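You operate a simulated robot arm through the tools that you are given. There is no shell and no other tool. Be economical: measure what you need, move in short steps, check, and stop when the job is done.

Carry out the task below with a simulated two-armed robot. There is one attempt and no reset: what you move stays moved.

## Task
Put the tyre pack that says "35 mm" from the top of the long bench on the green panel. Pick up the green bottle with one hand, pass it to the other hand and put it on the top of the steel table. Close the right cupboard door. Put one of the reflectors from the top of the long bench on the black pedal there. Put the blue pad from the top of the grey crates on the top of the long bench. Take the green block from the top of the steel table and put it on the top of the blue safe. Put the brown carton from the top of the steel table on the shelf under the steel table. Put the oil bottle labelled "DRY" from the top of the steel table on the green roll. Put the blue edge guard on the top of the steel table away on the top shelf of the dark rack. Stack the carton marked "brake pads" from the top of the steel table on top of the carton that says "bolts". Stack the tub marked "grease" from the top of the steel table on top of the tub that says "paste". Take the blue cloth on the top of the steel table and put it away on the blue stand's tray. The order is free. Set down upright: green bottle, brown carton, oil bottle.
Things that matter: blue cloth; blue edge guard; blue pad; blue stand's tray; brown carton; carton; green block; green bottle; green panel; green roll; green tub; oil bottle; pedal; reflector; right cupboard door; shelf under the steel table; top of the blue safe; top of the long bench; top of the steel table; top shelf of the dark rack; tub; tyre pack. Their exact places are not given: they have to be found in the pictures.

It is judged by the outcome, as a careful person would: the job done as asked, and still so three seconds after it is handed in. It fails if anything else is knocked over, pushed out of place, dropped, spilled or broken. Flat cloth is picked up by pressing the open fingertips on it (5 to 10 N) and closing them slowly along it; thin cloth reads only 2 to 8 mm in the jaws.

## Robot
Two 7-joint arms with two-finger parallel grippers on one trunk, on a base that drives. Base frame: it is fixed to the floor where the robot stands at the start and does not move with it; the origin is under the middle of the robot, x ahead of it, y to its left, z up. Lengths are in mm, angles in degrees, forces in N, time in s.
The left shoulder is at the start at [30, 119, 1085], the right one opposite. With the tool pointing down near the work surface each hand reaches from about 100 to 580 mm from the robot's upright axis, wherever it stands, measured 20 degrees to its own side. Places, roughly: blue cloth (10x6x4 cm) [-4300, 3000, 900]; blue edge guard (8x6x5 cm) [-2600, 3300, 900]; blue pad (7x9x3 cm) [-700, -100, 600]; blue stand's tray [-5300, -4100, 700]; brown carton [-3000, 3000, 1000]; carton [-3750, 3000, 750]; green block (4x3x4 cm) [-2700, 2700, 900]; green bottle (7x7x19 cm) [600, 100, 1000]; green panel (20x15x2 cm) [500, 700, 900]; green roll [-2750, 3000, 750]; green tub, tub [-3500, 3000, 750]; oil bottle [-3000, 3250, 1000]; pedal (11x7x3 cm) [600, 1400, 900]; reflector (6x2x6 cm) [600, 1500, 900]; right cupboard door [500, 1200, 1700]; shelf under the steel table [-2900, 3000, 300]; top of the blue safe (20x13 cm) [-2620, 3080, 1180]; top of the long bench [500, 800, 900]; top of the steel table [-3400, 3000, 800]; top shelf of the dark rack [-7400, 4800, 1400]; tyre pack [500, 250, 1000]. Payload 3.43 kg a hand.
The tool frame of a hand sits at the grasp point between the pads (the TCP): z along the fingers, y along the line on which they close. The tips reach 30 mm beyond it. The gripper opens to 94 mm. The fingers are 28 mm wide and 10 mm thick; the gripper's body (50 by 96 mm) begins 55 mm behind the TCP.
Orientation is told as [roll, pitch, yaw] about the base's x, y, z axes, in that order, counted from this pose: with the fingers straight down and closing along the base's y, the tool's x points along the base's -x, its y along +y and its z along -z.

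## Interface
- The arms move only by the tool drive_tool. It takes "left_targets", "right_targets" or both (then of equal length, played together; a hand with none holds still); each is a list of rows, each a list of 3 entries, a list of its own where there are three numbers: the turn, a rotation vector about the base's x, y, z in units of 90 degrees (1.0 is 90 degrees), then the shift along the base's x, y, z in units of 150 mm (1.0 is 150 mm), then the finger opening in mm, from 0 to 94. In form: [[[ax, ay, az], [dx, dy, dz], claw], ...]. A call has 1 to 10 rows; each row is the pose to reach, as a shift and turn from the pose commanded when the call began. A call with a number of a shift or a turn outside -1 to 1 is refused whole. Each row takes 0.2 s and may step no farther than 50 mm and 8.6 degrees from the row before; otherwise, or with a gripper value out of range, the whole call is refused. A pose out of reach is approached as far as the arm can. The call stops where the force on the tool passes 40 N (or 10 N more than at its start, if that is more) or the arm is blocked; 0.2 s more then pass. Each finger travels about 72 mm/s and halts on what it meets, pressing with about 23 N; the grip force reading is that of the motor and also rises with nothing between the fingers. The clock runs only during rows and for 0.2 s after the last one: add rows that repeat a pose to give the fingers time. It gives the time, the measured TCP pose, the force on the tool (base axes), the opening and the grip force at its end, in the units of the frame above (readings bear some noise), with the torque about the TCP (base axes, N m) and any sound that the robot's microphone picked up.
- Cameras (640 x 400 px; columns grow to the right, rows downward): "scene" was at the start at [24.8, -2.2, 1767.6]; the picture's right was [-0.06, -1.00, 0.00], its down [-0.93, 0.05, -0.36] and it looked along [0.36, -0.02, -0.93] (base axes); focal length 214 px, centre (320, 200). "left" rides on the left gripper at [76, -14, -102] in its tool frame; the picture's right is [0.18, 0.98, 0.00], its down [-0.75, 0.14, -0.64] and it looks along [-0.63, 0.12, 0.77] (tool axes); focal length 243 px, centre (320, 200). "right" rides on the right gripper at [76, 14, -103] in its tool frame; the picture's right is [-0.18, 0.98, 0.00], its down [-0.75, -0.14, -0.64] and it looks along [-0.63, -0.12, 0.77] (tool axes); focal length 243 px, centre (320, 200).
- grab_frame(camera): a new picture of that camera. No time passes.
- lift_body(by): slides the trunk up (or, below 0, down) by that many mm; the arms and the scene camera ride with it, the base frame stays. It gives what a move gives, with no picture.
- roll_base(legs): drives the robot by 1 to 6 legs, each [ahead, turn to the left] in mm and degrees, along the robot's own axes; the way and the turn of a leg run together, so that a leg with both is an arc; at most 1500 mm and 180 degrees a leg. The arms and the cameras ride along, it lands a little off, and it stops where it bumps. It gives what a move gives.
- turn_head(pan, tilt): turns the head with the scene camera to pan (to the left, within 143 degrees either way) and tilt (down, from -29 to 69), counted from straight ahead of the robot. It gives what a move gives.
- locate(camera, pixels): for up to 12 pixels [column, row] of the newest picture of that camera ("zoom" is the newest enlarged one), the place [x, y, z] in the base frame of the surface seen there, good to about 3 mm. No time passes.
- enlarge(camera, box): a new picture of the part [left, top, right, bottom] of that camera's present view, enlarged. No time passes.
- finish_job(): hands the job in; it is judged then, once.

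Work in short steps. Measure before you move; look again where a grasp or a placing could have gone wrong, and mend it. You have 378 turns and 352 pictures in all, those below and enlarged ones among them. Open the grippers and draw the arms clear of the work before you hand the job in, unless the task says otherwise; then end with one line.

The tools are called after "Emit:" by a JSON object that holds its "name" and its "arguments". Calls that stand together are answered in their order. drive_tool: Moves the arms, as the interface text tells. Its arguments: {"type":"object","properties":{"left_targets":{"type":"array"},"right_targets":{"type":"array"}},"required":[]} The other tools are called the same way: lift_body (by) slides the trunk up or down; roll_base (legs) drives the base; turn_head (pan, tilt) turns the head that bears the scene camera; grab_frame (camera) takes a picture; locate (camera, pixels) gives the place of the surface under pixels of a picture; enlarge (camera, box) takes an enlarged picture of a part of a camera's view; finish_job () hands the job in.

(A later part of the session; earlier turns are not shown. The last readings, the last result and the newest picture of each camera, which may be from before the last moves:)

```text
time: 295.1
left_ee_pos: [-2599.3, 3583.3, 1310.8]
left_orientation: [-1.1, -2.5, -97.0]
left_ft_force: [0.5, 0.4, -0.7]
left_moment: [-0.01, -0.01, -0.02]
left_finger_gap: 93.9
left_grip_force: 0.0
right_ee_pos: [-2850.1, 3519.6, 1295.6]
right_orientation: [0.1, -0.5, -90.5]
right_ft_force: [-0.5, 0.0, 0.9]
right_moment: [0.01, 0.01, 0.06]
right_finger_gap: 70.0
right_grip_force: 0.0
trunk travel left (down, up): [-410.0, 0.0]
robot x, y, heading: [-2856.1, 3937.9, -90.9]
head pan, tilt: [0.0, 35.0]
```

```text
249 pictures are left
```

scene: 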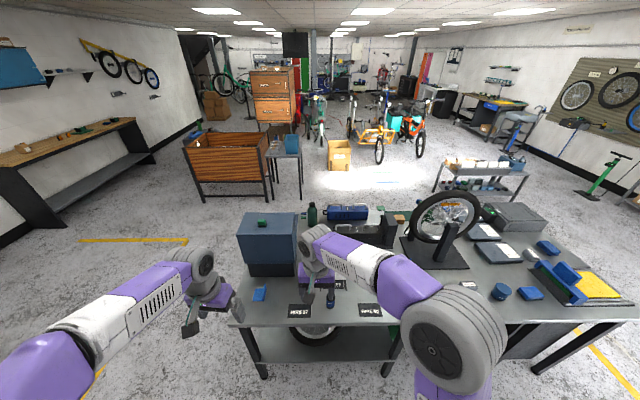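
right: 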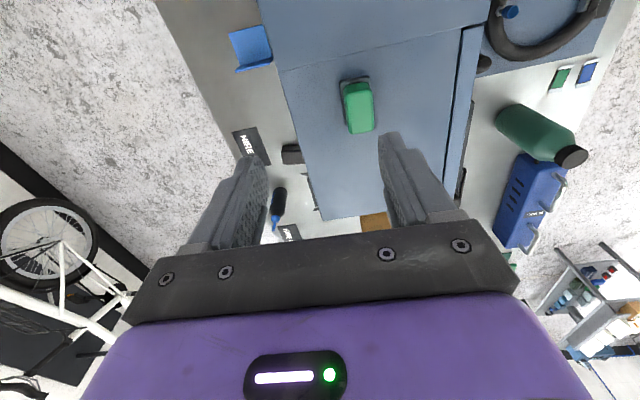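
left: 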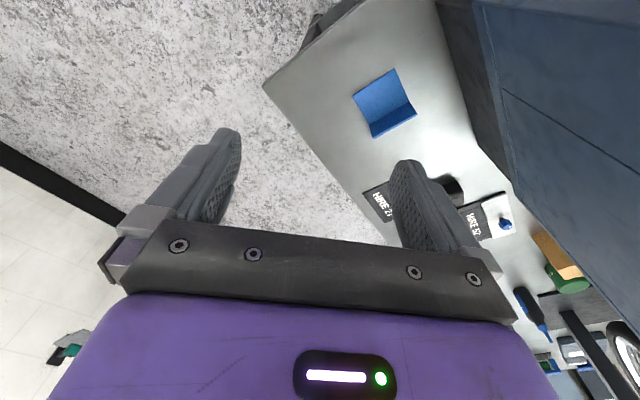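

Emit:
{"name": "drive_tool", "arguments": {"right_targets": [[[0, 0, 0], [-0.25, 0.05, 0], 94], [[0, 0, 0], [-0.5, 0.1, 0], 94], [[0, 0, 0], [-0.75, 0.15, 0], 94], [[0, 0, 0], [-1.0, 0.2, 0], 94]]}}

Emit:
{"name": "drive_tool", "arguments": {"right_targets": [[[0, 0, 0], [-0.25, 0.05, 0], 94], [[0, 0, 0], [-0.5, 0.1, 0], 94], [[0, 0, 0], [-0.75, 0.15, 0], 94]]}}

Emit:
{"name": "roll_base", "arguments": {"legs": [[200, 0.5]]}}

Emit:
{"name": "turn_head", "arguments": {"pan": 0, "tilt": 50}}

Emit:
{"name": "grab_frame", "arguments": {"camera": "scene"}}

```text
time: 296.1
left_ee_pos: [-2600.2, 3585.6, 1311.4]
left_orientation: [-1.1, -2.7, -96.9]
left_ft_force: [-0.4, 0.0, 0.9]
left_moment: [-0.03, -0.01, 0.01]
left_finger_gap: 93.9
left_grip_force: 0.2
right_ee_pos: [-3000.6, 3550.2, 1297.0]
right_orientation: [0.1, -0.4, -90.6]
right_ft_force: [-0.3, 0.2, 1.0]
right_moment: [-0.02, 0.0, 0.01]
right_finger_gap: 94.2
right_grip_force: 0.0
trunk travel left (down, up): [-410.0, 0.0]
robot x, y, heading: [-2854.1, 3936.9, -90.7]
head pan, tilt: [0.0, 35.0]
```

```text
time: 296.9
left_ee_pos: [-2599.2, 3584.7, 1310.7]
left_orientation: [-1.1, -2.6, -96.9]
left_ft_force: [0.5, -0.1, 0.6]
left_moment: [0.0, -0.03, 0.05]
left_finger_gap: 93.9
left_grip_force: 0.0
right_ee_pos: [-3113.4, 3574.1, 1296.3]
right_orientation: [0.1, -0.4, -90.6]
right_ft_force: [0.3, 0.2, -0.7]
right_moment: [0.01, -0.02, 0.05]
right_finger_gap: 94.1
right_grip_force: 0.0
trunk travel left (down, up): [-410.0, 0.0]
robot x, y, heading: [-2854.5, 3936.8, -90.8]
head pan, tilt: [0.0, 35.0]
```

```text
time: 298.5
left_ee_pos: [-2598.1, 3393.0, 1310.6]
left_orientation: [-1.1, -2.7, -96.4]
left_ft_force: [0.8, -0.5, -0.1]
left_moment: [-0.01, 0.01, -0.01]
left_finger_gap: 94.2
left_grip_force: 0.1
right_ee_pos: [-3112.2, 3378.5, 1296.8]
right_orientation: [0.1, -0.4, -90.3]
right_ft_force: [-0.3, -0.3, -0.4]
right_moment: [-0.01, 0.03, 0.02]
right_finger_gap: 94.0
right_grip_force: 0.1
trunk travel left (down, up): [-410.0, 0.0]
robot x, y, heading: [-2853.4, 3744.7, -90.1]
head pan, tilt: [0.0, 35.0]
```

```text
time: 299.3
left_ee_pos: [-2597.0, 3393.3, 1309.5]
left_orientation: [-1.2, -2.7, -96.5]
left_ft_force: [1.1, -0.3, -0.1]
left_moment: [-0.01, 0.01, 0.0]
left_finger_gap: 94.0
left_grip_force: 0.0
right_ee_pos: [-3111.9, 3378.3, 1297.1]
right_orientation: [0.1, -0.3, -90.2]
right_ft_force: [0.1, 0.3, 0.5]
right_moment: [0.02, 0.02, 0.0]
right_finger_gap: 94.1
right_grip_force: 0.1
trunk travel left (down, up): [-410.0, 0.0]
robot x, y, heading: [-2856.9, 3743.6, -90.3]
head pan, tilt: [0.0, 50.0]
```

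```text
248 pictures are left
```

scene: 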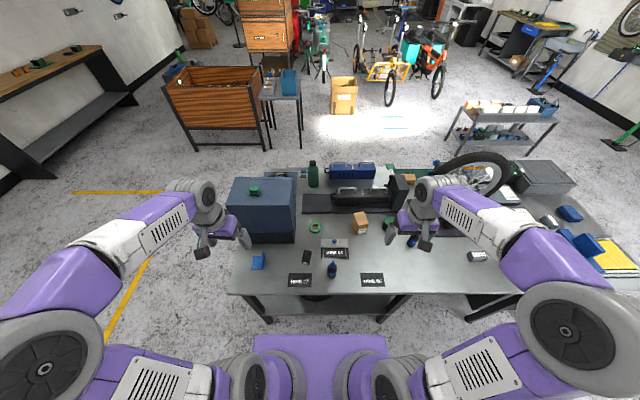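

Emit:
{"name": "enlarge", "arguments": {"camera": "scene", "box": [230, 190, 440, 330]}}

Emit:
{"name": "locate", "arguments": {"camera": "zoom", "pixels": [[310, 210], [308, 250], [255, 100], [265, 115], [395, 90], [385, 70], [400, 115], [90, 220], [540, 145], [557, 150], [230, 320], [330, 180]]}}

```text
2.86 times, centred on (335, 260) of scene
```

zoom: 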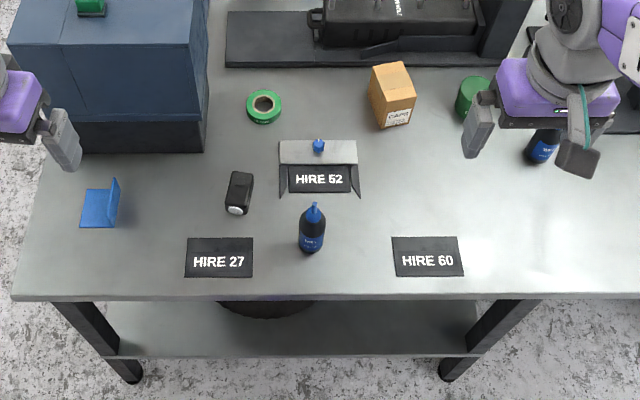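

```text
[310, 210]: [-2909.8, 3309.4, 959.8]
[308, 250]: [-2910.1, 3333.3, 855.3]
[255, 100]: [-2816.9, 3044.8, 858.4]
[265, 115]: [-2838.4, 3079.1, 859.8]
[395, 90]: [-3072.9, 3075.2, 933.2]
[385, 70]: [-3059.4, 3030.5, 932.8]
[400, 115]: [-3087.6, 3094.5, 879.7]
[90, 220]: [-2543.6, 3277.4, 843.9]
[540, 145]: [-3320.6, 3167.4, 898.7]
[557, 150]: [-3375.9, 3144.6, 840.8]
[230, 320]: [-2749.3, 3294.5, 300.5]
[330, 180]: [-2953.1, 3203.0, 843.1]
```

Emit:
{"name": "enlarge", "arguments": {"camera": "scene", "box": [310, 250, 360, 285]}}

Emit:
{"name": "enlarge", "arguments": {"camera": "scene", "box": [345, 205, 425, 255]}}

```text
11.43 times, centred on (335, 268) of scene
```

zoom: 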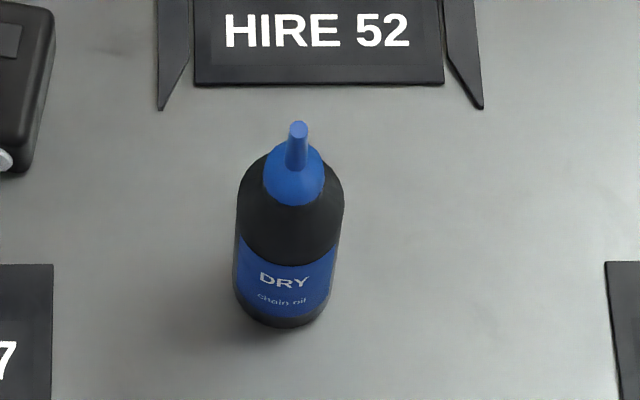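

```text
8.00 times, centred on (385, 230) of scene
```

zoom: 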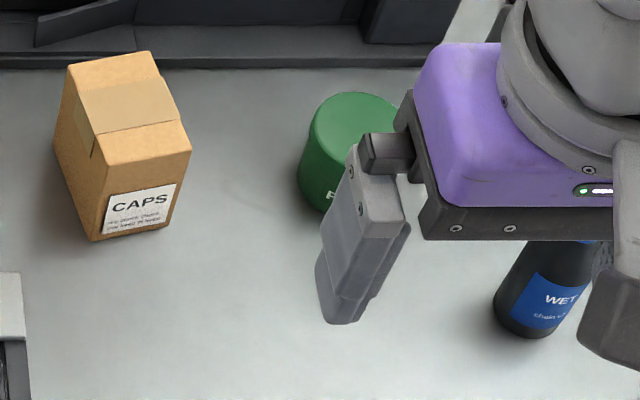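

DRY is the near bottle (≈-2910,3305). I measure its parts and the green roll.

Emit:
{"name": "enlarge", "arguments": {"camera": "scene", "box": [305, 215, 365, 290]}}

Emit:
{"name": "locate", "arguments": {"camera": "zoom", "pixels": [[229, 248], [229, 262], [229, 285], [208, 300], [250, 300], [229, 310], [229, 340], [205, 335], [250, 335], [229, 350]]}}

Emit:
{"name": "enlarge", "arguments": {"camera": "scene", "box": [296, 210, 344, 250]}}

Emit:
{"name": "locate", "arguments": {"camera": "zoom", "pixels": [[252, 142], [253, 110], [250, 195], [175, 150], [325, 150], [253, 152], [205, 145], [300, 148], [250, 230]]}}

```text
5.33 times, centred on (335, 252) of scene
```

zoom: 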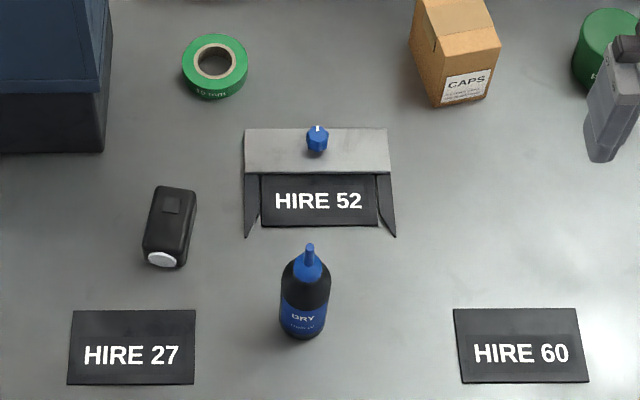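

```text
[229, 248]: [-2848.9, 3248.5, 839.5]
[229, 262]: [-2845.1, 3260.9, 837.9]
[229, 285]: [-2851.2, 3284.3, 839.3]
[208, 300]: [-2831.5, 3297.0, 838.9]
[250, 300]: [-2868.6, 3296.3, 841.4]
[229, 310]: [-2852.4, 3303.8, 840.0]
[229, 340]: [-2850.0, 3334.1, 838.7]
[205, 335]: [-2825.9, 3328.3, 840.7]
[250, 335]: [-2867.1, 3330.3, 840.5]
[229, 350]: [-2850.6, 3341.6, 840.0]
```

```text
10.00 times, centred on (320, 230) of scene
```

zoom: 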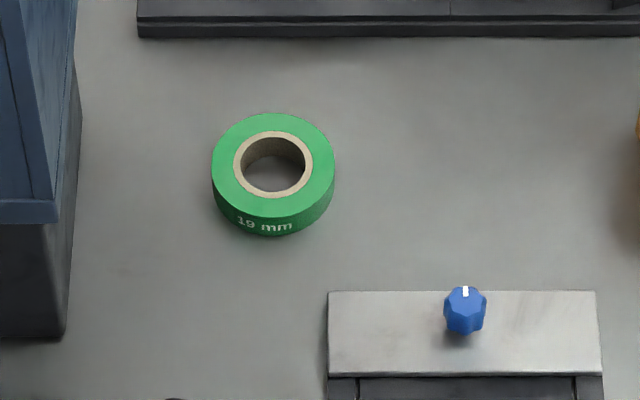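

```text
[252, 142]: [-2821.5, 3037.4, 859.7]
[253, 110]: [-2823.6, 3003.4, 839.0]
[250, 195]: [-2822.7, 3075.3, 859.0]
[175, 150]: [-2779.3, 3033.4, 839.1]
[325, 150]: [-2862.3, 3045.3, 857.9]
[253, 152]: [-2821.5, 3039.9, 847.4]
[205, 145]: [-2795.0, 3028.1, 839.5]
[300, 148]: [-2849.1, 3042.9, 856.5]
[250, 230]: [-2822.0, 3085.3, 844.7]
```

Emit:
{"name": "enlarge", "arguments": {"camera": "scene", "box": [310, 250, 358, 290]}}

Emit:
{"name": "locate", "arguments": {"camera": "zoom", "pixels": [[285, 105], [285, 130], [285, 150], [285, 175], [285, 200], [240, 200], [325, 200], [285, 240], [240, 240], [325, 240], [283, 285], [283, 270]]}}

```text
10.00 times, centred on (334, 270) of scene
```

zoom: 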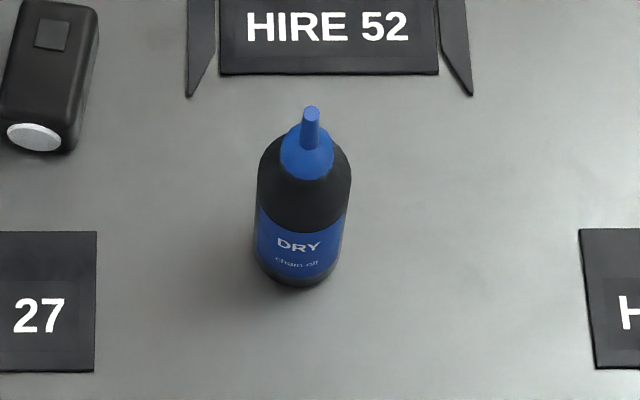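

```text
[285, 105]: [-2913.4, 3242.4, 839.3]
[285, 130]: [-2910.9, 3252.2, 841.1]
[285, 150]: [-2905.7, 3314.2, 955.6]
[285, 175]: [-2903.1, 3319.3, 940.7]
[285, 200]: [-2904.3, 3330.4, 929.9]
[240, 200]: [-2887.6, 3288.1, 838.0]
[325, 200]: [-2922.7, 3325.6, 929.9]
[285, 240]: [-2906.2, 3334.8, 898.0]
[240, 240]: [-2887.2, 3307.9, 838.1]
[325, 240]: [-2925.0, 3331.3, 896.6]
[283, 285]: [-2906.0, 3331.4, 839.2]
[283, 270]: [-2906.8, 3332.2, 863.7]
```

Emit:
{"name": "locate", "arguments": {"camera": "zoom", "pixels": [[311, 110], [311, 118], [310, 140], [309, 165], [304, 180], [304, 240]]}}

```text
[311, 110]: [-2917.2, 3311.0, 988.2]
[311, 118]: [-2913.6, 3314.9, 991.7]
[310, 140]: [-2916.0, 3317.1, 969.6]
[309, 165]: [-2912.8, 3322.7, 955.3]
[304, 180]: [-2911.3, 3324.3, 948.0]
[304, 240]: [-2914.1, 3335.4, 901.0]
```

DRY bottle axis (-2915,3313), Ø≈44, nozzle top 990; roll centre (-2833,3054), top 859.5. I lower the trunk to normal and drive 165 mm nearer.

Emit:
{"name": "roll_base", "arguments": {"legs": [[160, 0.3]]}}

Emit:
{"name": "drive_tool", "arguments": {"right_targets": [[[0, 0, 0], [0.2, 0.2, 0], 94], [[0, 0, 0], [0.4, 0.4, 0], 94], [[0, 0, 0], [0.6, 0.6, -0.1], 94], [[0, 0, 0], [0.8, 0.8, -0.2], 94], [[0, 0, 0], [1.0, 0.85, -0.4], 94]]}}

Emit:
{"name": "grab_frame", "arguments": {"camera": "scene"}}

Emit:
{"name": "grab_frame", "arguments": {"camera": "right"}}

```text
time: 300.7
left_ee_pos: [-2597.5, 3232.7, 1310.8]
left_orientation: [-1.2, -2.7, -96.3]
left_ft_force: [-1.0, 0.6, -0.4]
left_moment: [-0.05, -0.03, 0.0]
left_finger_gap: 93.9
left_grip_force: 0.0
right_ee_pos: [-3112.1, 3215.4, 1297.3]
right_orientation: [0.1, -0.4, -90.0]
right_ft_force: [-0.6, 0.4, 0.1]
right_moment: [0.01, 0.0, 0.02]
right_finger_gap: 94.1
right_grip_force: 0.1
trunk travel left (down, up): [-410.0, 0.0]
robot x, y, heading: [-2856.8, 3583.0, -90.1]
head pan, tilt: [0.0, 50.0]
```

```text
time: 301.9
left_ee_pos: [-2595.3, 3230.1, 1308.0]
left_orientation: [-1.2, -2.7, -96.4]
left_ft_force: [0.3, -0.3, 0.8]
left_moment: [0.05, 0.0, 0.03]
left_finger_gap: 94.0
left_grip_force: 0.1
right_ee_pos: [-2958.3, 3344.0, 1239.3]
right_orientation: [0.0, -0.4, -90.1]
right_ft_force: [0.9, -1.0, -0.2]
right_moment: [0.01, -0.02, 0.01]
right_finger_gap: 93.9
right_grip_force: 0.1
trunk travel left (down, up): [-410.0, 0.0]
robot x, y, heading: [-2856.5, 3586.2, -90.2]
head pan, tilt: [0.0, 50.0]
```

```text
241 pictures are left
```

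scene: 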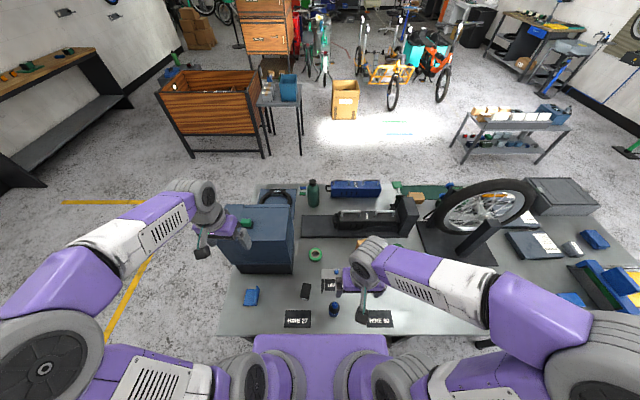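

```text
240 pictures are left
```

right: 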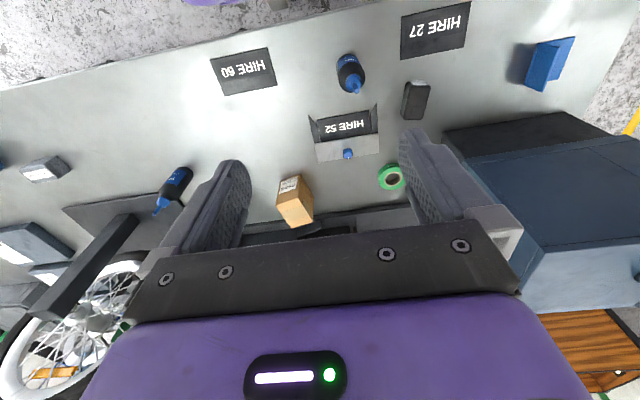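

I place the right hand over the DRY bottle and lower with the fingers open 70.

Emit:
{"name": "drive_tool", "arguments": {"right_targets": [[[0, 0, 0], [0.15, -0.1, -0.2], 80], [[0, 0, 0], [0.287, -0.207, -0.4], 70], [[0, 0, 0], [0.287, -0.207, -0.7], 70], [[0, 0, 0], [0.287, -0.207, -1.0], 70]]}}

Emit:
{"name": "grab_frame", "arguments": {"camera": "right"}}

Emit:
{"name": "enlarge", "arguments": {"camera": "scene", "box": [280, 230, 420, 340]}}

```text
time: 302.9
left_ee_pos: [-2593.9, 3231.4, 1308.4]
left_orientation: [-1.2, -2.6, -96.4]
left_ft_force: [0.2, -0.3, -0.5]
left_moment: [0.03, 0.0, -0.02]
left_finger_gap: 94.0
left_grip_force: 0.1
right_ee_pos: [-2916.3, 3310.4, 1087.2]
right_orientation: [0.1, -0.3, -90.0]
right_ft_force: [-0.5, -0.6, -0.6]
right_moment: [-0.01, 0.01, 0.01]
right_finger_gap: 69.9
right_grip_force: 0.1
trunk travel left (down, up): [-410.0, 0.0]
robot x, y, heading: [-2854.7, 3577.9, -90.1]
head pan, tilt: [0.0, 50.0]
```

```text
239 pictures are left
```

right: 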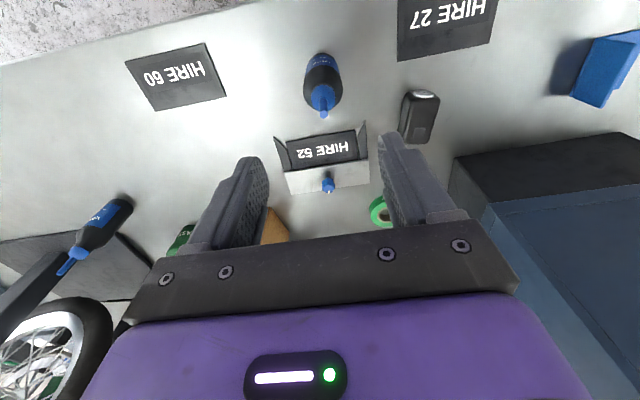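

```text
3.64 times, centred on (350, 285) of scene
```

zoom: 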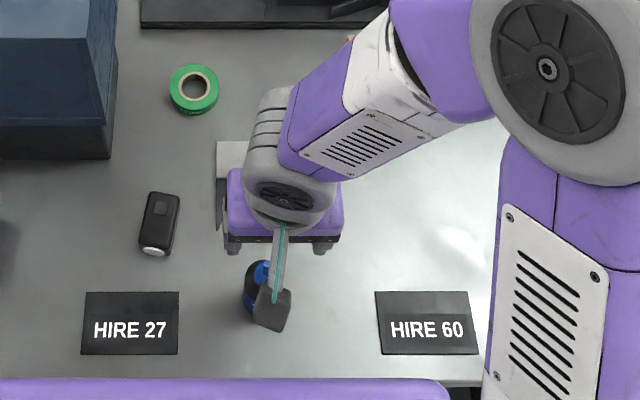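

Emit:
{"name": "locate", "arguments": {"camera": "right", "pixels": [[323, 112], [322, 95], [322, 62], [308, 80], [338, 80]]}}

Emit:
{"name": "drive_tool", "arguments": {"right_targets": [[[0, 0, 0], [0, 0, -0.3], 70], [[0, 0, 0], [0, 0, -0.5], 70]]}}

Emit:
{"name": "grab_frame", "arguments": {"camera": "right"}}

```text
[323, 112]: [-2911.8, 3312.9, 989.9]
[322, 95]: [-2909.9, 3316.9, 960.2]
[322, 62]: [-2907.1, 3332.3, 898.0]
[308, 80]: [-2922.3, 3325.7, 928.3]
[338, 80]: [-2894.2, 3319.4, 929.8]
```

```text
time: 303.5
left_ee_pos: [-2596.1, 3232.6, 1309.4]
left_orientation: [-1.0, -2.6, -96.3]
left_ft_force: [0.7, 0.1, 0.5]
left_moment: [-0.02, 0.01, 0.0]
left_finger_gap: 93.7
left_grip_force: 0.1
right_ee_pos: [-2919.9, 3310.9, 1011.2]
right_orientation: [0.1, -0.5, -90.1]
right_ft_force: [-0.6, 0.1, -0.2]
right_moment: [-0.01, -0.02, -0.02]
right_finger_gap: 70.0
right_grip_force: 0.0
trunk travel left (down, up): [-410.0, 0.0]
robot x, y, heading: [-2853.2, 3582.7, -90.0]
head pan, tilt: [0.0, 50.0]
```

```text
237 pictures are left
```

right: 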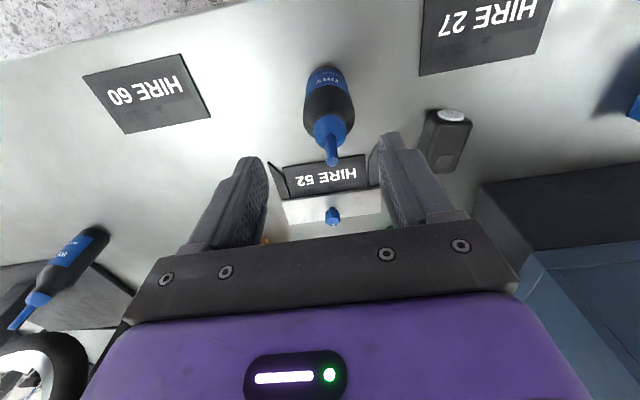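

Emit:
{"name": "drive_tool", "arguments": {"right_targets": [[[0, 0, 0], [0.055, 0.015, -0.2], 70], [[0, 0, 0], [0.055, 0.015, -0.4], 70], [[0, 0, 0], [0.055, 0.015, -0.475], 70], [[0, 0, 0], [0.055, 0.015, -0.475], 55], [[0, 0, 0], [0.055, 0.015, -0.475], 42], [[0, 0, 0], [0.055, 0.015, -0.475], 30], [[0, 0, 0], [0.055, 0.015, -0.475], 25]]}}

Emit:
{"name": "grab_frame", "arguments": {"camera": "right"}}

```text
time: 305.1
left_ee_pos: [-2596.0, 3231.6, 1310.7]
left_orientation: [-1.2, -2.7, -96.3]
left_ft_force: [-1.3, 1.0, -0.8]
left_moment: [-0.06, 0.0, 0.03]
left_finger_gap: 94.0
left_grip_force: 0.1
right_ee_pos: [-2910.0, 3313.4, 940.8]
right_orientation: [0.2, -0.3, -90.0]
right_ft_force: [0.3, -0.5, -0.5]
right_moment: [0.0, 0.01, -0.01]
right_finger_gap: 40.6
right_grip_force: 23.2
trunk travel left (down, up): [-410.0, 0.0]
robot x, y, heading: [-2855.5, 3583.1, -90.2]
head pan, tilt: [0.0, 50.0]
```

```text
236 pictures are left
```

right: 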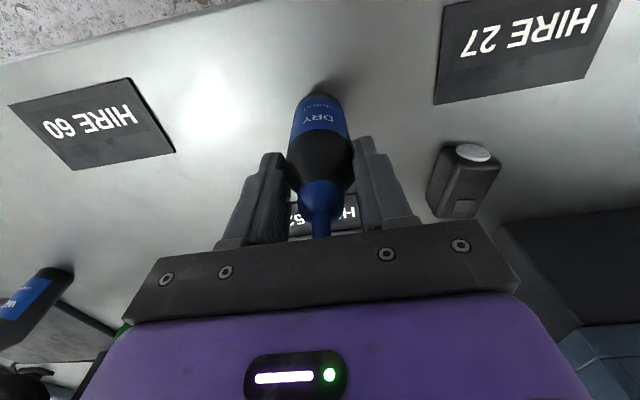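

Gripped (40.6 mm). I lift it and carry it to the green roll.

Emit:
{"name": "drive_tool", "arguments": {"right_targets": [[[0, 0, 0], [0, 0, 0.2], 25], [[0, 0, 0], [0, 0, 0.45], 25], [[0, 0, 0], [0.12, -0.25, 0.5], 25], [[0, 0, 0], [0.25, -0.5, 0.5], 25], [[0, 0, 0], [0.38, -0.75, 0.5], 25], [[0, 0, 0], [0.51, -1.0, 0.5], 25]]}}

Emit:
{"name": "drive_tool", "arguments": {"right_targets": [[[0, 0, 0], [0, -0.25, 0], 25], [[0, 0, 0], [0, -0.5, 0], 25], [[0, 0, 0], [0, -0.72, 0], 25], [[0, 0, 0], [0, -0.72, -0.15], 25]]}}

Emit:
{"name": "grab_frame", "arguments": {"camera": "right"}}

Emit:
{"name": "enlarge", "arguments": {"camera": "scene", "box": [270, 220, 370, 300]}}

```text
time: 306.5
left_ee_pos: [-2595.6, 3231.5, 1310.1]
left_orientation: [-1.2, -2.6, -96.3]
left_ft_force: [-0.3, -0.5, -0.2]
left_moment: [0.04, 0.02, 0.0]
left_finger_gap: 94.0
left_grip_force: 0.1
right_ee_pos: [-2831.2, 3163.8, 1016.6]
right_orientation: [0.0, -0.3, -90.0]
right_ft_force: [0.5, -0.1, -0.6]
right_moment: [0.01, 0.0, 0.0]
right_finger_gap: 40.8
right_grip_force: 22.4
trunk travel left (down, up): [-410.0, 0.0]
robot x, y, heading: [-2852.7, 3576.1, -90.2]
head pan, tilt: [0.0, 50.0]
```

```text
time: 307.5
left_ee_pos: [-2596.4, 3232.4, 1310.7]
left_orientation: [-1.1, -2.6, -96.3]
left_ft_force: [0.3, 0.3, 0.4]
left_moment: [0.01, -0.01, -0.04]
left_finger_gap: 94.2
left_grip_force: 0.1
right_ee_pos: [-2835.1, 3055.9, 991.8]
right_orientation: [0.0, -0.3, -90.0]
right_ft_force: [0.1, -0.3, -1.8]
right_moment: [-0.02, 0.01, 0.0]
right_finger_gap: 41.2
right_grip_force: 23.2
trunk travel left (down, up): [-410.0, 0.0]
robot x, y, heading: [-2856.2, 3581.0, -90.2]
head pan, tilt: [0.0, 50.0]
```

```text
235 pictures are left
```

right: 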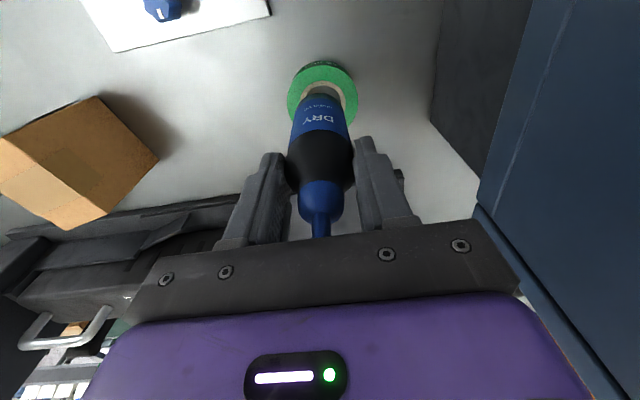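

```text
5.00 times, centred on (320, 260) of scene
```

zoom: 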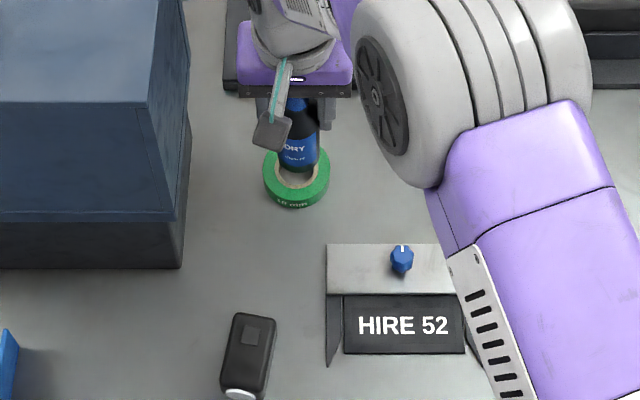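

Emit:
{"name": "locate", "arguments": {"camera": "right", "pixels": [[320, 72], [295, 92], [352, 90], [322, 97], [300, 110], [345, 110], [322, 120]]}}

Emit:
{"name": "locate", "arguments": {"camera": "zoom", "pixels": [[297, 192], [268, 180], [325, 175], [298, 165], [282, 155], [316, 155], [297, 202]]}}

```text
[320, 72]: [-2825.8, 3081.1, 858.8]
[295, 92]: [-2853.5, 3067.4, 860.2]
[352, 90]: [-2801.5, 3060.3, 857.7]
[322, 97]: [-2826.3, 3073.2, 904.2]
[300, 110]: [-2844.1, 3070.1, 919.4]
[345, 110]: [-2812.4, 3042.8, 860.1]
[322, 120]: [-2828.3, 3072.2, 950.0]
```

```text
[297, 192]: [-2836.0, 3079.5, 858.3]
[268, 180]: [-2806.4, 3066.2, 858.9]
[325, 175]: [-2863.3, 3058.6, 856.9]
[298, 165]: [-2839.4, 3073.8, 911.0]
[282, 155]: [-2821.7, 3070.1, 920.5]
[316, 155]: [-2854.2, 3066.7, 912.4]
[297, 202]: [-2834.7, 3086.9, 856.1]
```

Bottle (centre ≈(-2836,3053)) is over the roll (≈(-2834,3052)). I lower it onto the roll.

Emit:
{"name": "drive_tool", "arguments": {"right_targets": [[[0, 0, 0], [0.01, -0.01, -0.1], 25], [[0, 0, 0], [0.01, -0.01, -0.17], 25], [[0, 0, 0], [0.01, -0.01, -0.19], 25], [[0, 0, 0], [0.01, -0.01, -0.205], 25]]}}

```text
time: 308.5
left_ee_pos: [-2597.7, 3231.9, 1311.6]
left_orientation: [-1.1, -2.7, -96.3]
left_ft_force: [-0.4, -0.1, -0.7]
left_moment: [0.0, -0.04, 0.03]
left_finger_gap: 94.1
left_grip_force: 0.2
right_ee_pos: [-2832.9, 3054.0, 960.9]
right_orientation: [0.0, -0.5, -90.0]
right_ft_force: [0.1, -0.2, -1.0]
right_moment: [-0.01, 0.02, -0.03]
right_finger_gap: 40.7
right_grip_force: 22.6
trunk travel left (down, up): [-410.0, 0.0]
robot x, y, heading: [-2854.9, 3580.2, -90.1]
head pan, tilt: [0.0, 50.0]
```

Emit:
{"name": "drive_tool", "arguments": {"right_targets": [[[0, 0, 0], [0, 0, -0.015], 25], [[0, 0, 0], [0, 0, -0.03], 25], [[0, 0, 0], [0, 0, -0.03], 25]]}}

```text
time: 309.3
left_ee_pos: [-2596.4, 3232.7, 1310.4]
left_orientation: [-1.1, -2.7, -96.3]
left_ft_force: [-0.3, -0.6, 0.4]
left_moment: [0.03, 0.04, 0.01]
left_finger_gap: 93.8
left_grip_force: 0.0
right_ee_pos: [-2831.2, 3054.5, 958.8]
right_orientation: [0.1, -0.5, -90.1]
right_ft_force: [-0.7, 0.6, 5.1]
right_moment: [0.08, -0.01, 0.01]
right_finger_gap: 40.9
right_grip_force: 23.1
trunk travel left (down, up): [-410.0, 0.0]
robot x, y, heading: [-2854.3, 3580.3, -90.0]
head pan, tilt: [0.0, 50.0]
```

Contact (5 N). I release gently and rise straight up.

Emit:
{"name": "drive_tool", "arguments": {"right_targets": [[[0, 0, 0], [0, 0, 0], 45], [[0, 0, 0], [0, 0, 0], 55], [[0, 0, 0], [0, 0, 0], 68], [[0, 0, 0], [0, 0, 0], 70], [[0, 0, 0], [0, 0, 0.2], 70], [[0, 0, 0], [0, 0, 0.45], 70], [[0, 0, 0], [0, 0, 0.75], 70], [[0, 0, 0], [0, 0, 1.0], 70]]}}

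Emit:
{"name": "grab_frame", "arguments": {"camera": "right"}}

Emit:
{"name": "enlarge", "arguments": {"camera": "scene", "box": [270, 180, 450, 300]}}

```text
time: 311.1
left_ee_pos: [-2596.8, 3232.2, 1310.1]
left_orientation: [-1.1, -2.8, -96.4]
left_ft_force: [0.0, -0.4, 0.5]
left_moment: [-0.02, 0.02, 0.03]
left_finger_gap: 94.2
left_grip_force: 0.1
right_ee_pos: [-2832.3, 3052.7, 1112.0]
right_orientation: [0.2, -0.4, -90.0]
right_ft_force: [-0.6, 0.5, 0.8]
right_moment: [-0.05, 0.02, 0.01]
right_finger_gap: 70.0
right_grip_force: 0.1
trunk travel left (down, up): [-410.0, 0.0]
robot x, y, heading: [-2858.3, 3581.9, -90.3]
head pan, tilt: [0.0, 50.0]
```

```text
233 pictures are left
```

right: 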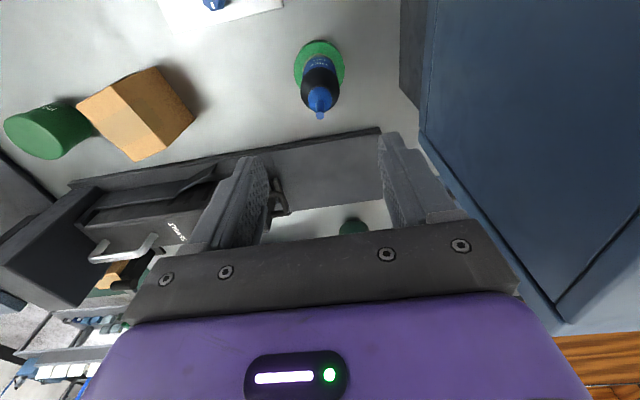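

```text
3.33 times, centred on (360, 240) of scene
```

zoom: 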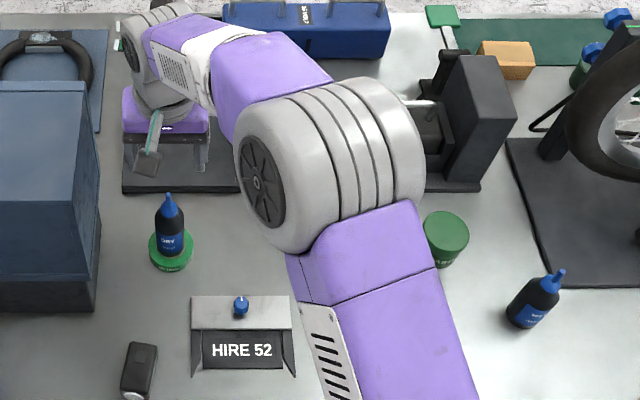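

DRY stands on the roll. Now I move the right hand toward the CAPS carton to measure it.

Emit:
{"name": "drive_tool", "arguments": {"right_targets": [[[0, 0, 0], [-0.25, 0.2, 0.1], 80], [[0, 0, 0], [-0.5, 0.4, 0.2], 94], [[0, 0, 0], [-0.75, 0.5, 0.2], 94], [[0, 0, 0], [-1.0, 0.5, 0.2], 94]]}}

Emit:
{"name": "grab_frame", "arguments": {"camera": "right"}}

Emit:
{"name": "enlarge", "arguments": {"camera": "right", "box": [150, 40, 390, 240]}}

```text
refused: row 1 steps farther than a row can; nothing moved
```

```text
231 pictures are left
```

right: 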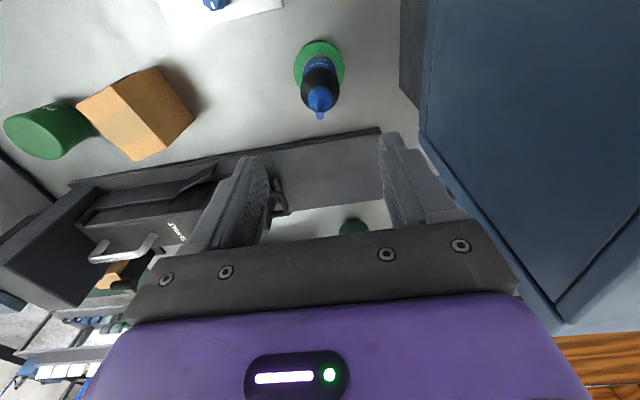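

```text
2.00 times, centred on (270, 140) of right
```

zoom: 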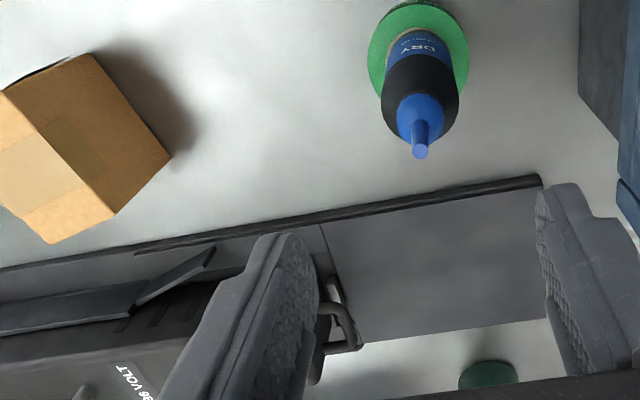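

Emit:
{"name": "drive_tool", "arguments": {"right_targets": [[[0, 0, 0], [-0.25, 0.15, 0.1], 80], [[0, 0, 0], [-0.5, 0.3, 0.2], 94], [[0, 0, 0], [-0.75, 0.4, 0.2], 94], [[0, 0, 0], [-1.0, 0.45, 0.2], 94]]}}

Emit:
{"name": "grab_frame", "arguments": {"camera": "right"}}

Emit:
{"name": "enlarge", "arguments": {"camera": "scene", "box": [320, 190, 440, 290]}}

```text
time: 312.1
left_ee_pos: [-2598.8, 3232.3, 1311.1]
left_orientation: [-1.0, -2.7, -96.5]
left_ft_force: [0.0, -0.2, -0.3]
left_moment: [0.0, -0.01, -0.04]
left_finger_gap: 94.0
left_grip_force: 0.1
right_ee_pos: [-2981.4, 3120.5, 1139.6]
right_orientation: [0.1, -0.4, -90.0]
right_ft_force: [-0.3, -1.3, -0.4]
right_moment: [0.02, 0.02, 0.01]
right_finger_gap: 93.8
right_grip_force: 0.1
trunk travel left (down, up): [-410.0, 0.0]
robot x, y, heading: [-2860.3, 3579.5, -90.2]
head pan, tilt: [0.0, 50.0]
```

```text
229 pictures are left
```

right: 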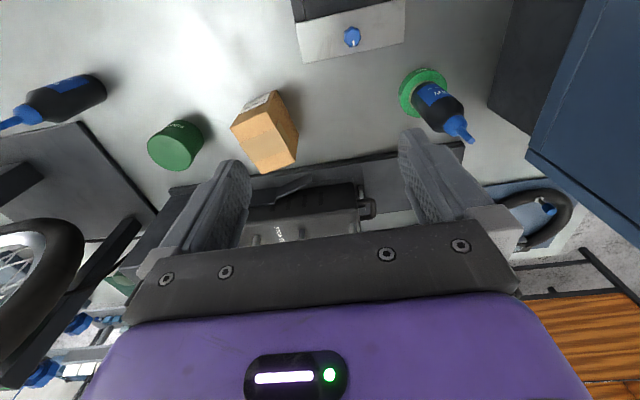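

```text
4.00 times, centred on (380, 240) of scene
```

zoom: 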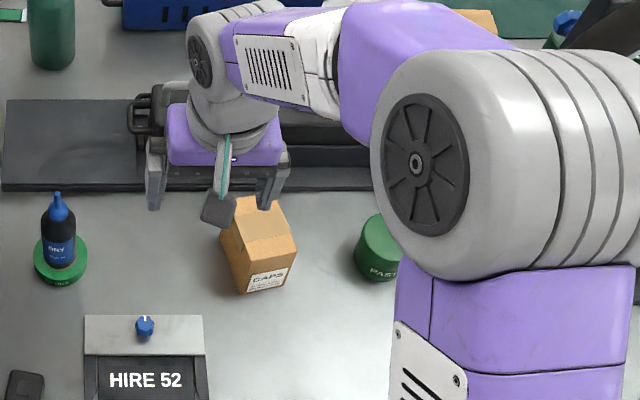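

Emit:
{"name": "enlarge", "arguments": {"camera": "right", "box": [210, 70, 322, 190]}}

Emit:
{"name": "locate", "arguments": {"camera": "zoom", "pixels": [[255, 75], [332, 60], [205, 165], [300, 130], [270, 320], [390, 280], [250, 230], [360, 190]]}}

Emit:
{"name": "turn_head", "arguments": {"pan": 0, "tilt": 66}}

Emit:
{"name": "grab_frame", "arguments": {"camera": "scene"}}

```text
3.33 times, centred on (266, 130) of right
```

zoom: 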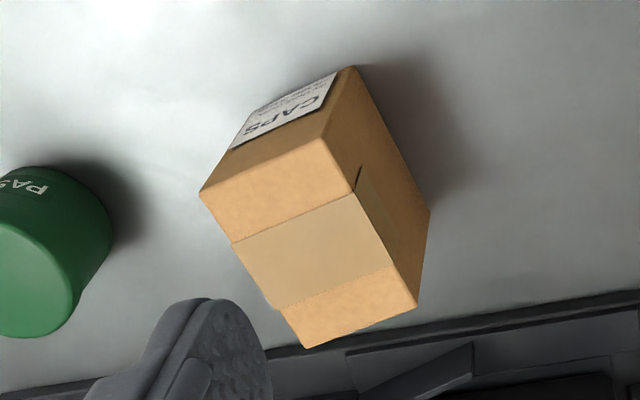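

```text
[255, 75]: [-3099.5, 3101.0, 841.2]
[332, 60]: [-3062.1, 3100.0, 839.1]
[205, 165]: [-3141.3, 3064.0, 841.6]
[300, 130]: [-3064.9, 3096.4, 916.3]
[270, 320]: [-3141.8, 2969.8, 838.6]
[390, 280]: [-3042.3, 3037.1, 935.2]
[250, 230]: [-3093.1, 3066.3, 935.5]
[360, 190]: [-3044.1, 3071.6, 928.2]
```

```text
time: 312.9
left_ee_pos: [-2596.8, 3231.2, 1310.1]
left_orientation: [-1.1, -2.7, -96.3]
left_ft_force: [-1.2, 0.9, 0.6]
left_moment: [-0.01, 0.0, -0.01]
left_finger_gap: 93.9
left_grip_force: 0.0
right_ee_pos: [-2980.9, 3119.1, 1140.0]
right_orientation: [0.1, -0.4, -89.9]
right_ft_force: [0.5, 0.2, 0.8]
right_moment: [-0.02, 0.03, 0.0]
right_finger_gap: 93.8
right_grip_force: 0.0
trunk travel left (down, up): [-410.0, 0.0]
robot x, y, heading: [-2858.5, 3583.5, -90.2]
head pan, tilt: [0.0, 66.0]
```

```text
226 pictures are left
```

scene: 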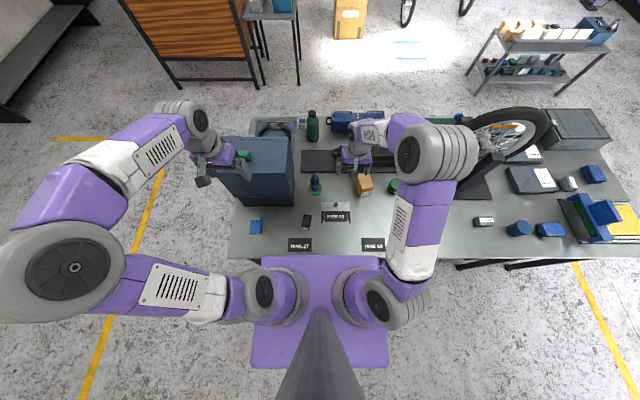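

Emit:
{"name": "locate", "arguments": {"camera": "zoom", "pixels": [[206, 192], [318, 146], [411, 302], [308, 342], [350, 72], [290, 240]]}}

```text
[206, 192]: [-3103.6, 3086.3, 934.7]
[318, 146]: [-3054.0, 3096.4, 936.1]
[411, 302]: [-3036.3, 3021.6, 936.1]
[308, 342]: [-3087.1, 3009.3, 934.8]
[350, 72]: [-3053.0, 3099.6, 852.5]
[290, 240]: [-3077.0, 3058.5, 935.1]
```

Carton: top centre (-3070,3053), 52×77, turned 11.5°, top 936. For the low shelf I'll grasp it with a hand tilted 50° forward-down; first yaw, then tilt.

Emit:
{"name": "drive_tool", "arguments": {"right_targets": [[[0, 0, 0.064], [-0.15, 0.15, 0], 80], [[0, 0, 0.128], [-0.3, 0.3, 0], 75], [[0, 0, 0.128], [-0.5, 0.4, 0], 75]]}}

Emit:
{"name": "drive_tool", "arguments": {"right_targets": [[[-0.08, -0.016, 0], [0, 0, 0], 75], [[-0.16, -0.032, 0], [0, 0, 0], 75], [[-0.24, -0.048, 0], [0, 0, 0], 75], [[-0.32, -0.064, 0], [-0.05, 0, 0], 75], [[-0.4, -0.08, 0], [-0.1, 0, 0], 75], [[-0.47, -0.096, 0], [-0.15, 0, 0], 75], [[-0.544, -0.111, 0], [-0.2, 0, 0], 75]]}}

Emit:
{"name": "grab_frame", "arguments": {"camera": "right"}}

```text
time: 313.7
left_ee_pos: [-2598.9, 3232.5, 1311.1]
left_orientation: [-1.1, -2.7, -96.4]
left_ft_force: [-0.8, -0.3, -0.4]
left_moment: [0.01, -0.02, 0.02]
left_finger_gap: 94.1
left_grip_force: 0.1
right_ee_pos: [-3058.8, 3181.8, 1140.9]
right_orientation: [0.1, -0.4, -78.4]
right_ft_force: [-0.5, -0.5, -0.2]
right_moment: [-0.03, 0.0, 0.03]
right_finger_gap: 75.0
right_grip_force: 0.0
trunk travel left (down, up): [-410.0, 0.0]
robot x, y, heading: [-2857.0, 3582.2, -90.3]
head pan, tilt: [0.0, 66.0]
```

```text
time: 315.3
left_ee_pos: [-2597.5, 3229.6, 1310.3]
left_orientation: [-1.1, -2.6, -96.4]
left_ft_force: [-1.3, 0.0, -1.0]
left_moment: [0.0, -0.01, -0.02]
left_finger_gap: 94.0
left_grip_force: 0.1
right_ee_pos: [-3092.5, 3170.7, 1136.5]
right_orientation: [0.1, -50.4, -78.5]
right_ft_force: [-0.2, 0.8, -0.2]
right_moment: [0.0, 0.02, 0.02]
right_finger_gap: 75.3
right_grip_force: 0.0
right hand out of reach, approached as far as the arm can: row 7
trunk travel left (down, up): [-410.0, 0.0]
robot x, y, heading: [-2857.9, 3582.8, -89.9]
head pan, tilt: [0.0, 66.0]
```

```text
225 pictures are left
```

right: 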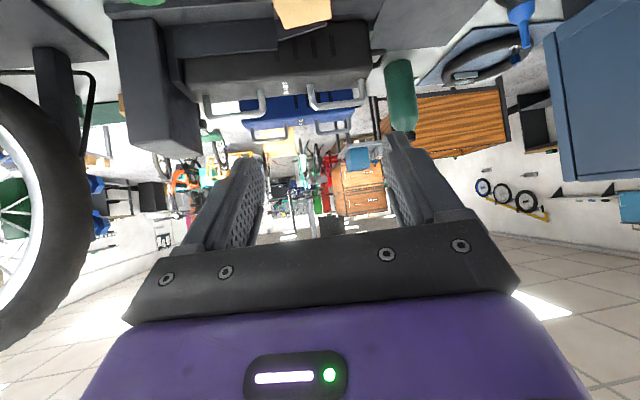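

Emit:
{"name": "drive_tool", "arguments": {"right_targets": [[[0, 0, 0], [0, -0.03, -0.3], 75], [[0, 0, 0], [0, -0.06, -0.6], 75], [[0, 0, 0], [0, -0.1, -0.85], 75], [[0, 0, 0], [0.01, -0.1, -1.0], 75]]}}

Emit:
{"name": "grab_frame", "arguments": {"camera": "right"}}

Emit:
{"name": "enlarge", "arguments": {"camera": "scene", "box": [310, 130, 450, 240]}}

```text
time: 316.3
left_ee_pos: [-2596.4, 3231.6, 1309.7]
left_orientation: [-0.9, -2.6, -96.4]
left_ft_force: [-0.3, 0.3, 0.1]
left_moment: [0.03, 0.02, -0.04]
left_finger_gap: 94.1
left_grip_force: 0.0
right_ee_pos: [-3088.3, 3156.4, 985.1]
right_orientation: [0.2, -50.4, -78.5]
right_ft_force: [-0.2, -0.2, 0.5]
right_moment: [0.02, -0.01, 0.01]
right_finger_gap: 75.3
right_grip_force: 0.0
trunk travel left (down, up): [-410.0, 0.0]
robot x, y, heading: [-2854.7, 3584.1, -90.2]
head pan, tilt: [0.0, 66.0]
```

```text
224 pictures are left
```

right: 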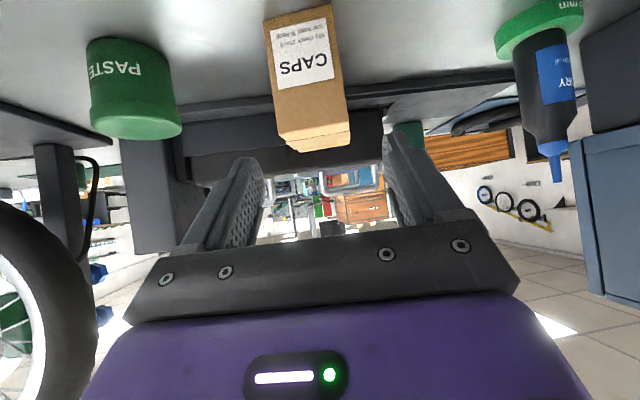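

```text
3.64 times, centred on (380, 185) of scene
```

zoom: 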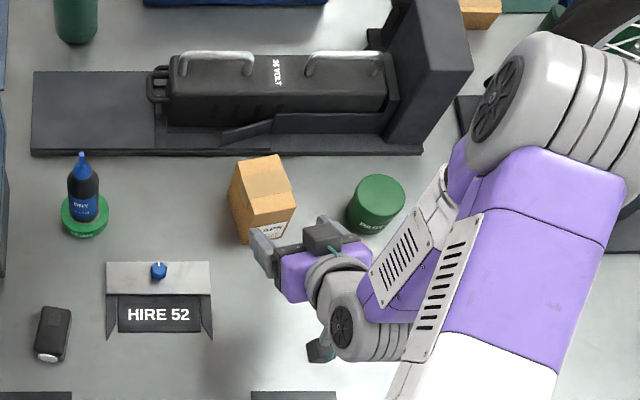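

The carton is centred between the fingers. I advance along the tool axis to (-3074,3072,901).

Emit:
{"name": "drive_tool", "arguments": {"right_targets": [[[0, 0, 0], [0.03, -0.18, -0.2], 75], [[0, 0, 0], [0.06, -0.36, -0.38], 75], [[0, 0, 0], [0.095, -0.56, -0.56], 75]]}}

Emit:
{"name": "grab_frame", "arguments": {"camera": "right"}}

```text
time: 317.1
left_ee_pos: [-2596.3, 3230.5, 1310.8]
left_orientation: [-1.1, -2.6, -96.3]
left_ft_force: [0.6, 0.2, -0.4]
left_moment: [0.0, -0.01, 0.02]
left_finger_gap: 94.0
left_grip_force: 0.0
right_ee_pos: [-3074.3, 3071.0, 902.0]
right_orientation: [0.1, -50.4, -78.5]
right_ft_force: [-0.4, 0.6, 0.2]
right_moment: [0.0, -0.03, -0.02]
right_finger_gap: 74.7
right_grip_force: 0.0
trunk travel left (down, up): [-410.0, 0.0]
robot x, y, heading: [-2853.3, 3582.3, -90.2]
head pan, tilt: [0.0, 66.0]
```

```text
222 pictures are left
```

right: 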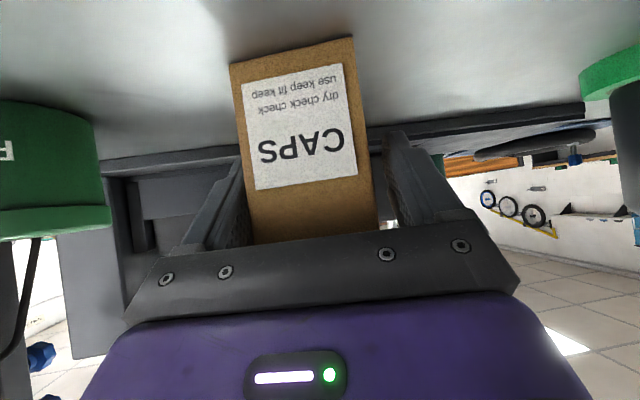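

Well seated. I close and lift.

Emit:
{"name": "drive_tool", "arguments": {"right_targets": [[[0, 0, 0], [0, 0, 0], 60], [[0, 0, 0], [0, 0, 0], 48], [[0, 0, 0], [0, 0, 0], 38], [[0, 0, 0], [0, 0, 0], 35], [[0, 0, 0], [0, 0, 0.1], 35], [[0, 0, 0], [0, 0, 0.35], 35], [[0, 0, 0], [0, 0.1, 0.6], 35]]}}

Emit:
{"name": "grab_frame", "arguments": {"camera": "right"}}

```text
time: 318.7
left_ee_pos: [-2596.6, 3233.3, 1311.2]
left_orientation: [-1.1, -2.7, -96.3]
left_ft_force: [0.2, 0.0, -0.1]
left_moment: [0.04, -0.02, -0.02]
left_finger_gap: 94.0
left_grip_force: 0.0
right_ee_pos: [-3077.7, 3089.8, 995.0]
right_orientation: [0.3, -50.3, -78.4]
right_ft_force: [0.4, -0.4, -2.5]
right_moment: [0.05, 0.04, 0.01]
right_finger_gap: 62.3
right_grip_force: 23.0
trunk travel left (down, up): [-410.0, 0.0]
robot x, y, heading: [-2854.5, 3581.9, -90.3]
head pan, tilt: [0.0, 66.0]
```

```text
221 pictures are left
```

right: 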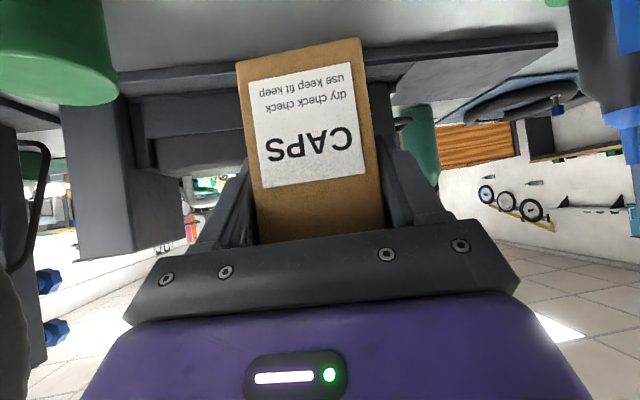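

The carton is held upright (gap 62). I back away 420 mm and look at the shelf beneath.

Emit:
{"name": "roll_base", "arguments": {"legs": [[-420, 0]]}}

Emit:
{"name": "lift_body", "arguments": {"by": -400}}

Emit:
{"name": "turn_head", "arguments": {"pan": 0, "tilt": 45}}

Emit:
{"name": "grab_frame", "arguments": {"camera": "scene"}}

```text
time: 321.3
left_ee_pos: [-2595.3, 3653.4, 1310.7]
left_orientation: [-1.1, -2.5, -96.2]
left_ft_force: [-0.3, 0.0, 0.6]
left_moment: [0.01, 0.01, -0.03]
left_finger_gap: 94.0
left_grip_force: 0.1
right_ee_pos: [-3076.7, 3508.8, 994.6]
right_orientation: [0.2, -50.2, -78.3]
right_ft_force: [-0.1, -0.5, -2.8]
right_moment: [0.04, 0.05, -0.04]
right_finger_gap: 62.3
right_grip_force: 22.8
trunk travel left (down, up): [-410.0, 0.0]
robot x, y, heading: [-2857.1, 4004.3, -89.8]
head pan, tilt: [0.0, 66.0]
```

```text
time: 325.1
left_ee_pos: [-2596.0, 3652.5, 910.0]
left_orientation: [-1.2, -2.8, -96.1]
left_ft_force: [-0.3, 0.1, -0.3]
left_moment: [-0.03, 0.04, 0.0]
left_finger_gap: 93.8
left_grip_force: 0.0
right_ee_pos: [-3076.2, 3507.1, 595.0]
right_orientation: [0.1, -50.2, -78.2]
right_ft_force: [-0.5, -0.7, -2.8]
right_moment: [0.05, -0.01, 0.0]
right_finger_gap: 62.1
right_grip_force: 23.3
trunk travel left (down, up): [-10.0, 400.0]
robot x, y, heading: [-2853.6, 4000.4, -90.0]
head pan, tilt: [0.0, 66.0]
```

```text
time: 325.9
left_ee_pos: [-2596.1, 3653.3, 910.9]
left_orientation: [-1.1, -2.6, -96.1]
left_ft_force: [0.7, 0.0, 0.9]
left_moment: [-0.02, 0.0, -0.01]
left_finger_gap: 93.9
left_grip_force: 0.0
right_ee_pos: [-3076.8, 3507.8, 594.7]
right_orientation: [0.1, -50.3, -78.3]
right_ft_force: [0.0, -0.6, -2.2]
right_moment: [0.07, 0.02, 0.03]
right_finger_gap: 62.3
right_grip_force: 22.9
trunk travel left (down, up): [-10.0, 400.0]
robot x, y, heading: [-2857.9, 4000.7, -89.8]
head pan, tilt: [0.0, 45.0]
```

```text
220 pictures are left
```

scene: 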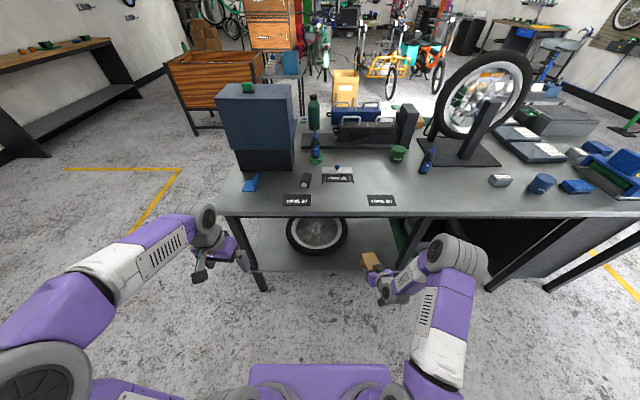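

Emit:
{"name": "enlarge", "arguments": {"camera": "scene", "box": [220, 190, 440, 320]}}

Emit:
{"name": "locate", "arguments": {"camera": "zoom", "pixels": [[130, 225], [200, 230], [300, 235], [375, 225], [400, 228], [420, 205], [385, 160], [360, 120], [420, 235], [250, 85], [500, 235], [280, 160]]}}

```text
2.91 times, centred on (330, 255) of scene
```

zoom: 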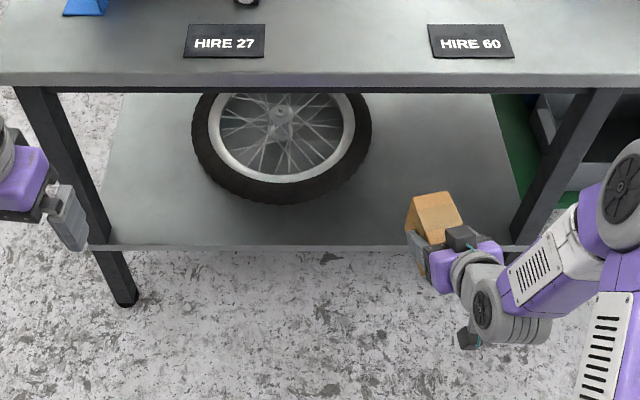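

```text
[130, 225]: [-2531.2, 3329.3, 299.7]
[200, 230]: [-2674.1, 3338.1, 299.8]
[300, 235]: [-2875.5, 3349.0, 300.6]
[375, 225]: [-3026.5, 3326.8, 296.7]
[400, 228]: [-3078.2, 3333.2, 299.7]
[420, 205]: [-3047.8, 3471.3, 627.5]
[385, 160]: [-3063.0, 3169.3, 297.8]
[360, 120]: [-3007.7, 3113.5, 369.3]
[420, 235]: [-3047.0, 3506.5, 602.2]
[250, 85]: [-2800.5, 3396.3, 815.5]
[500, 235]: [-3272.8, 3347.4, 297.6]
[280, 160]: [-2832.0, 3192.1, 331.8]
```

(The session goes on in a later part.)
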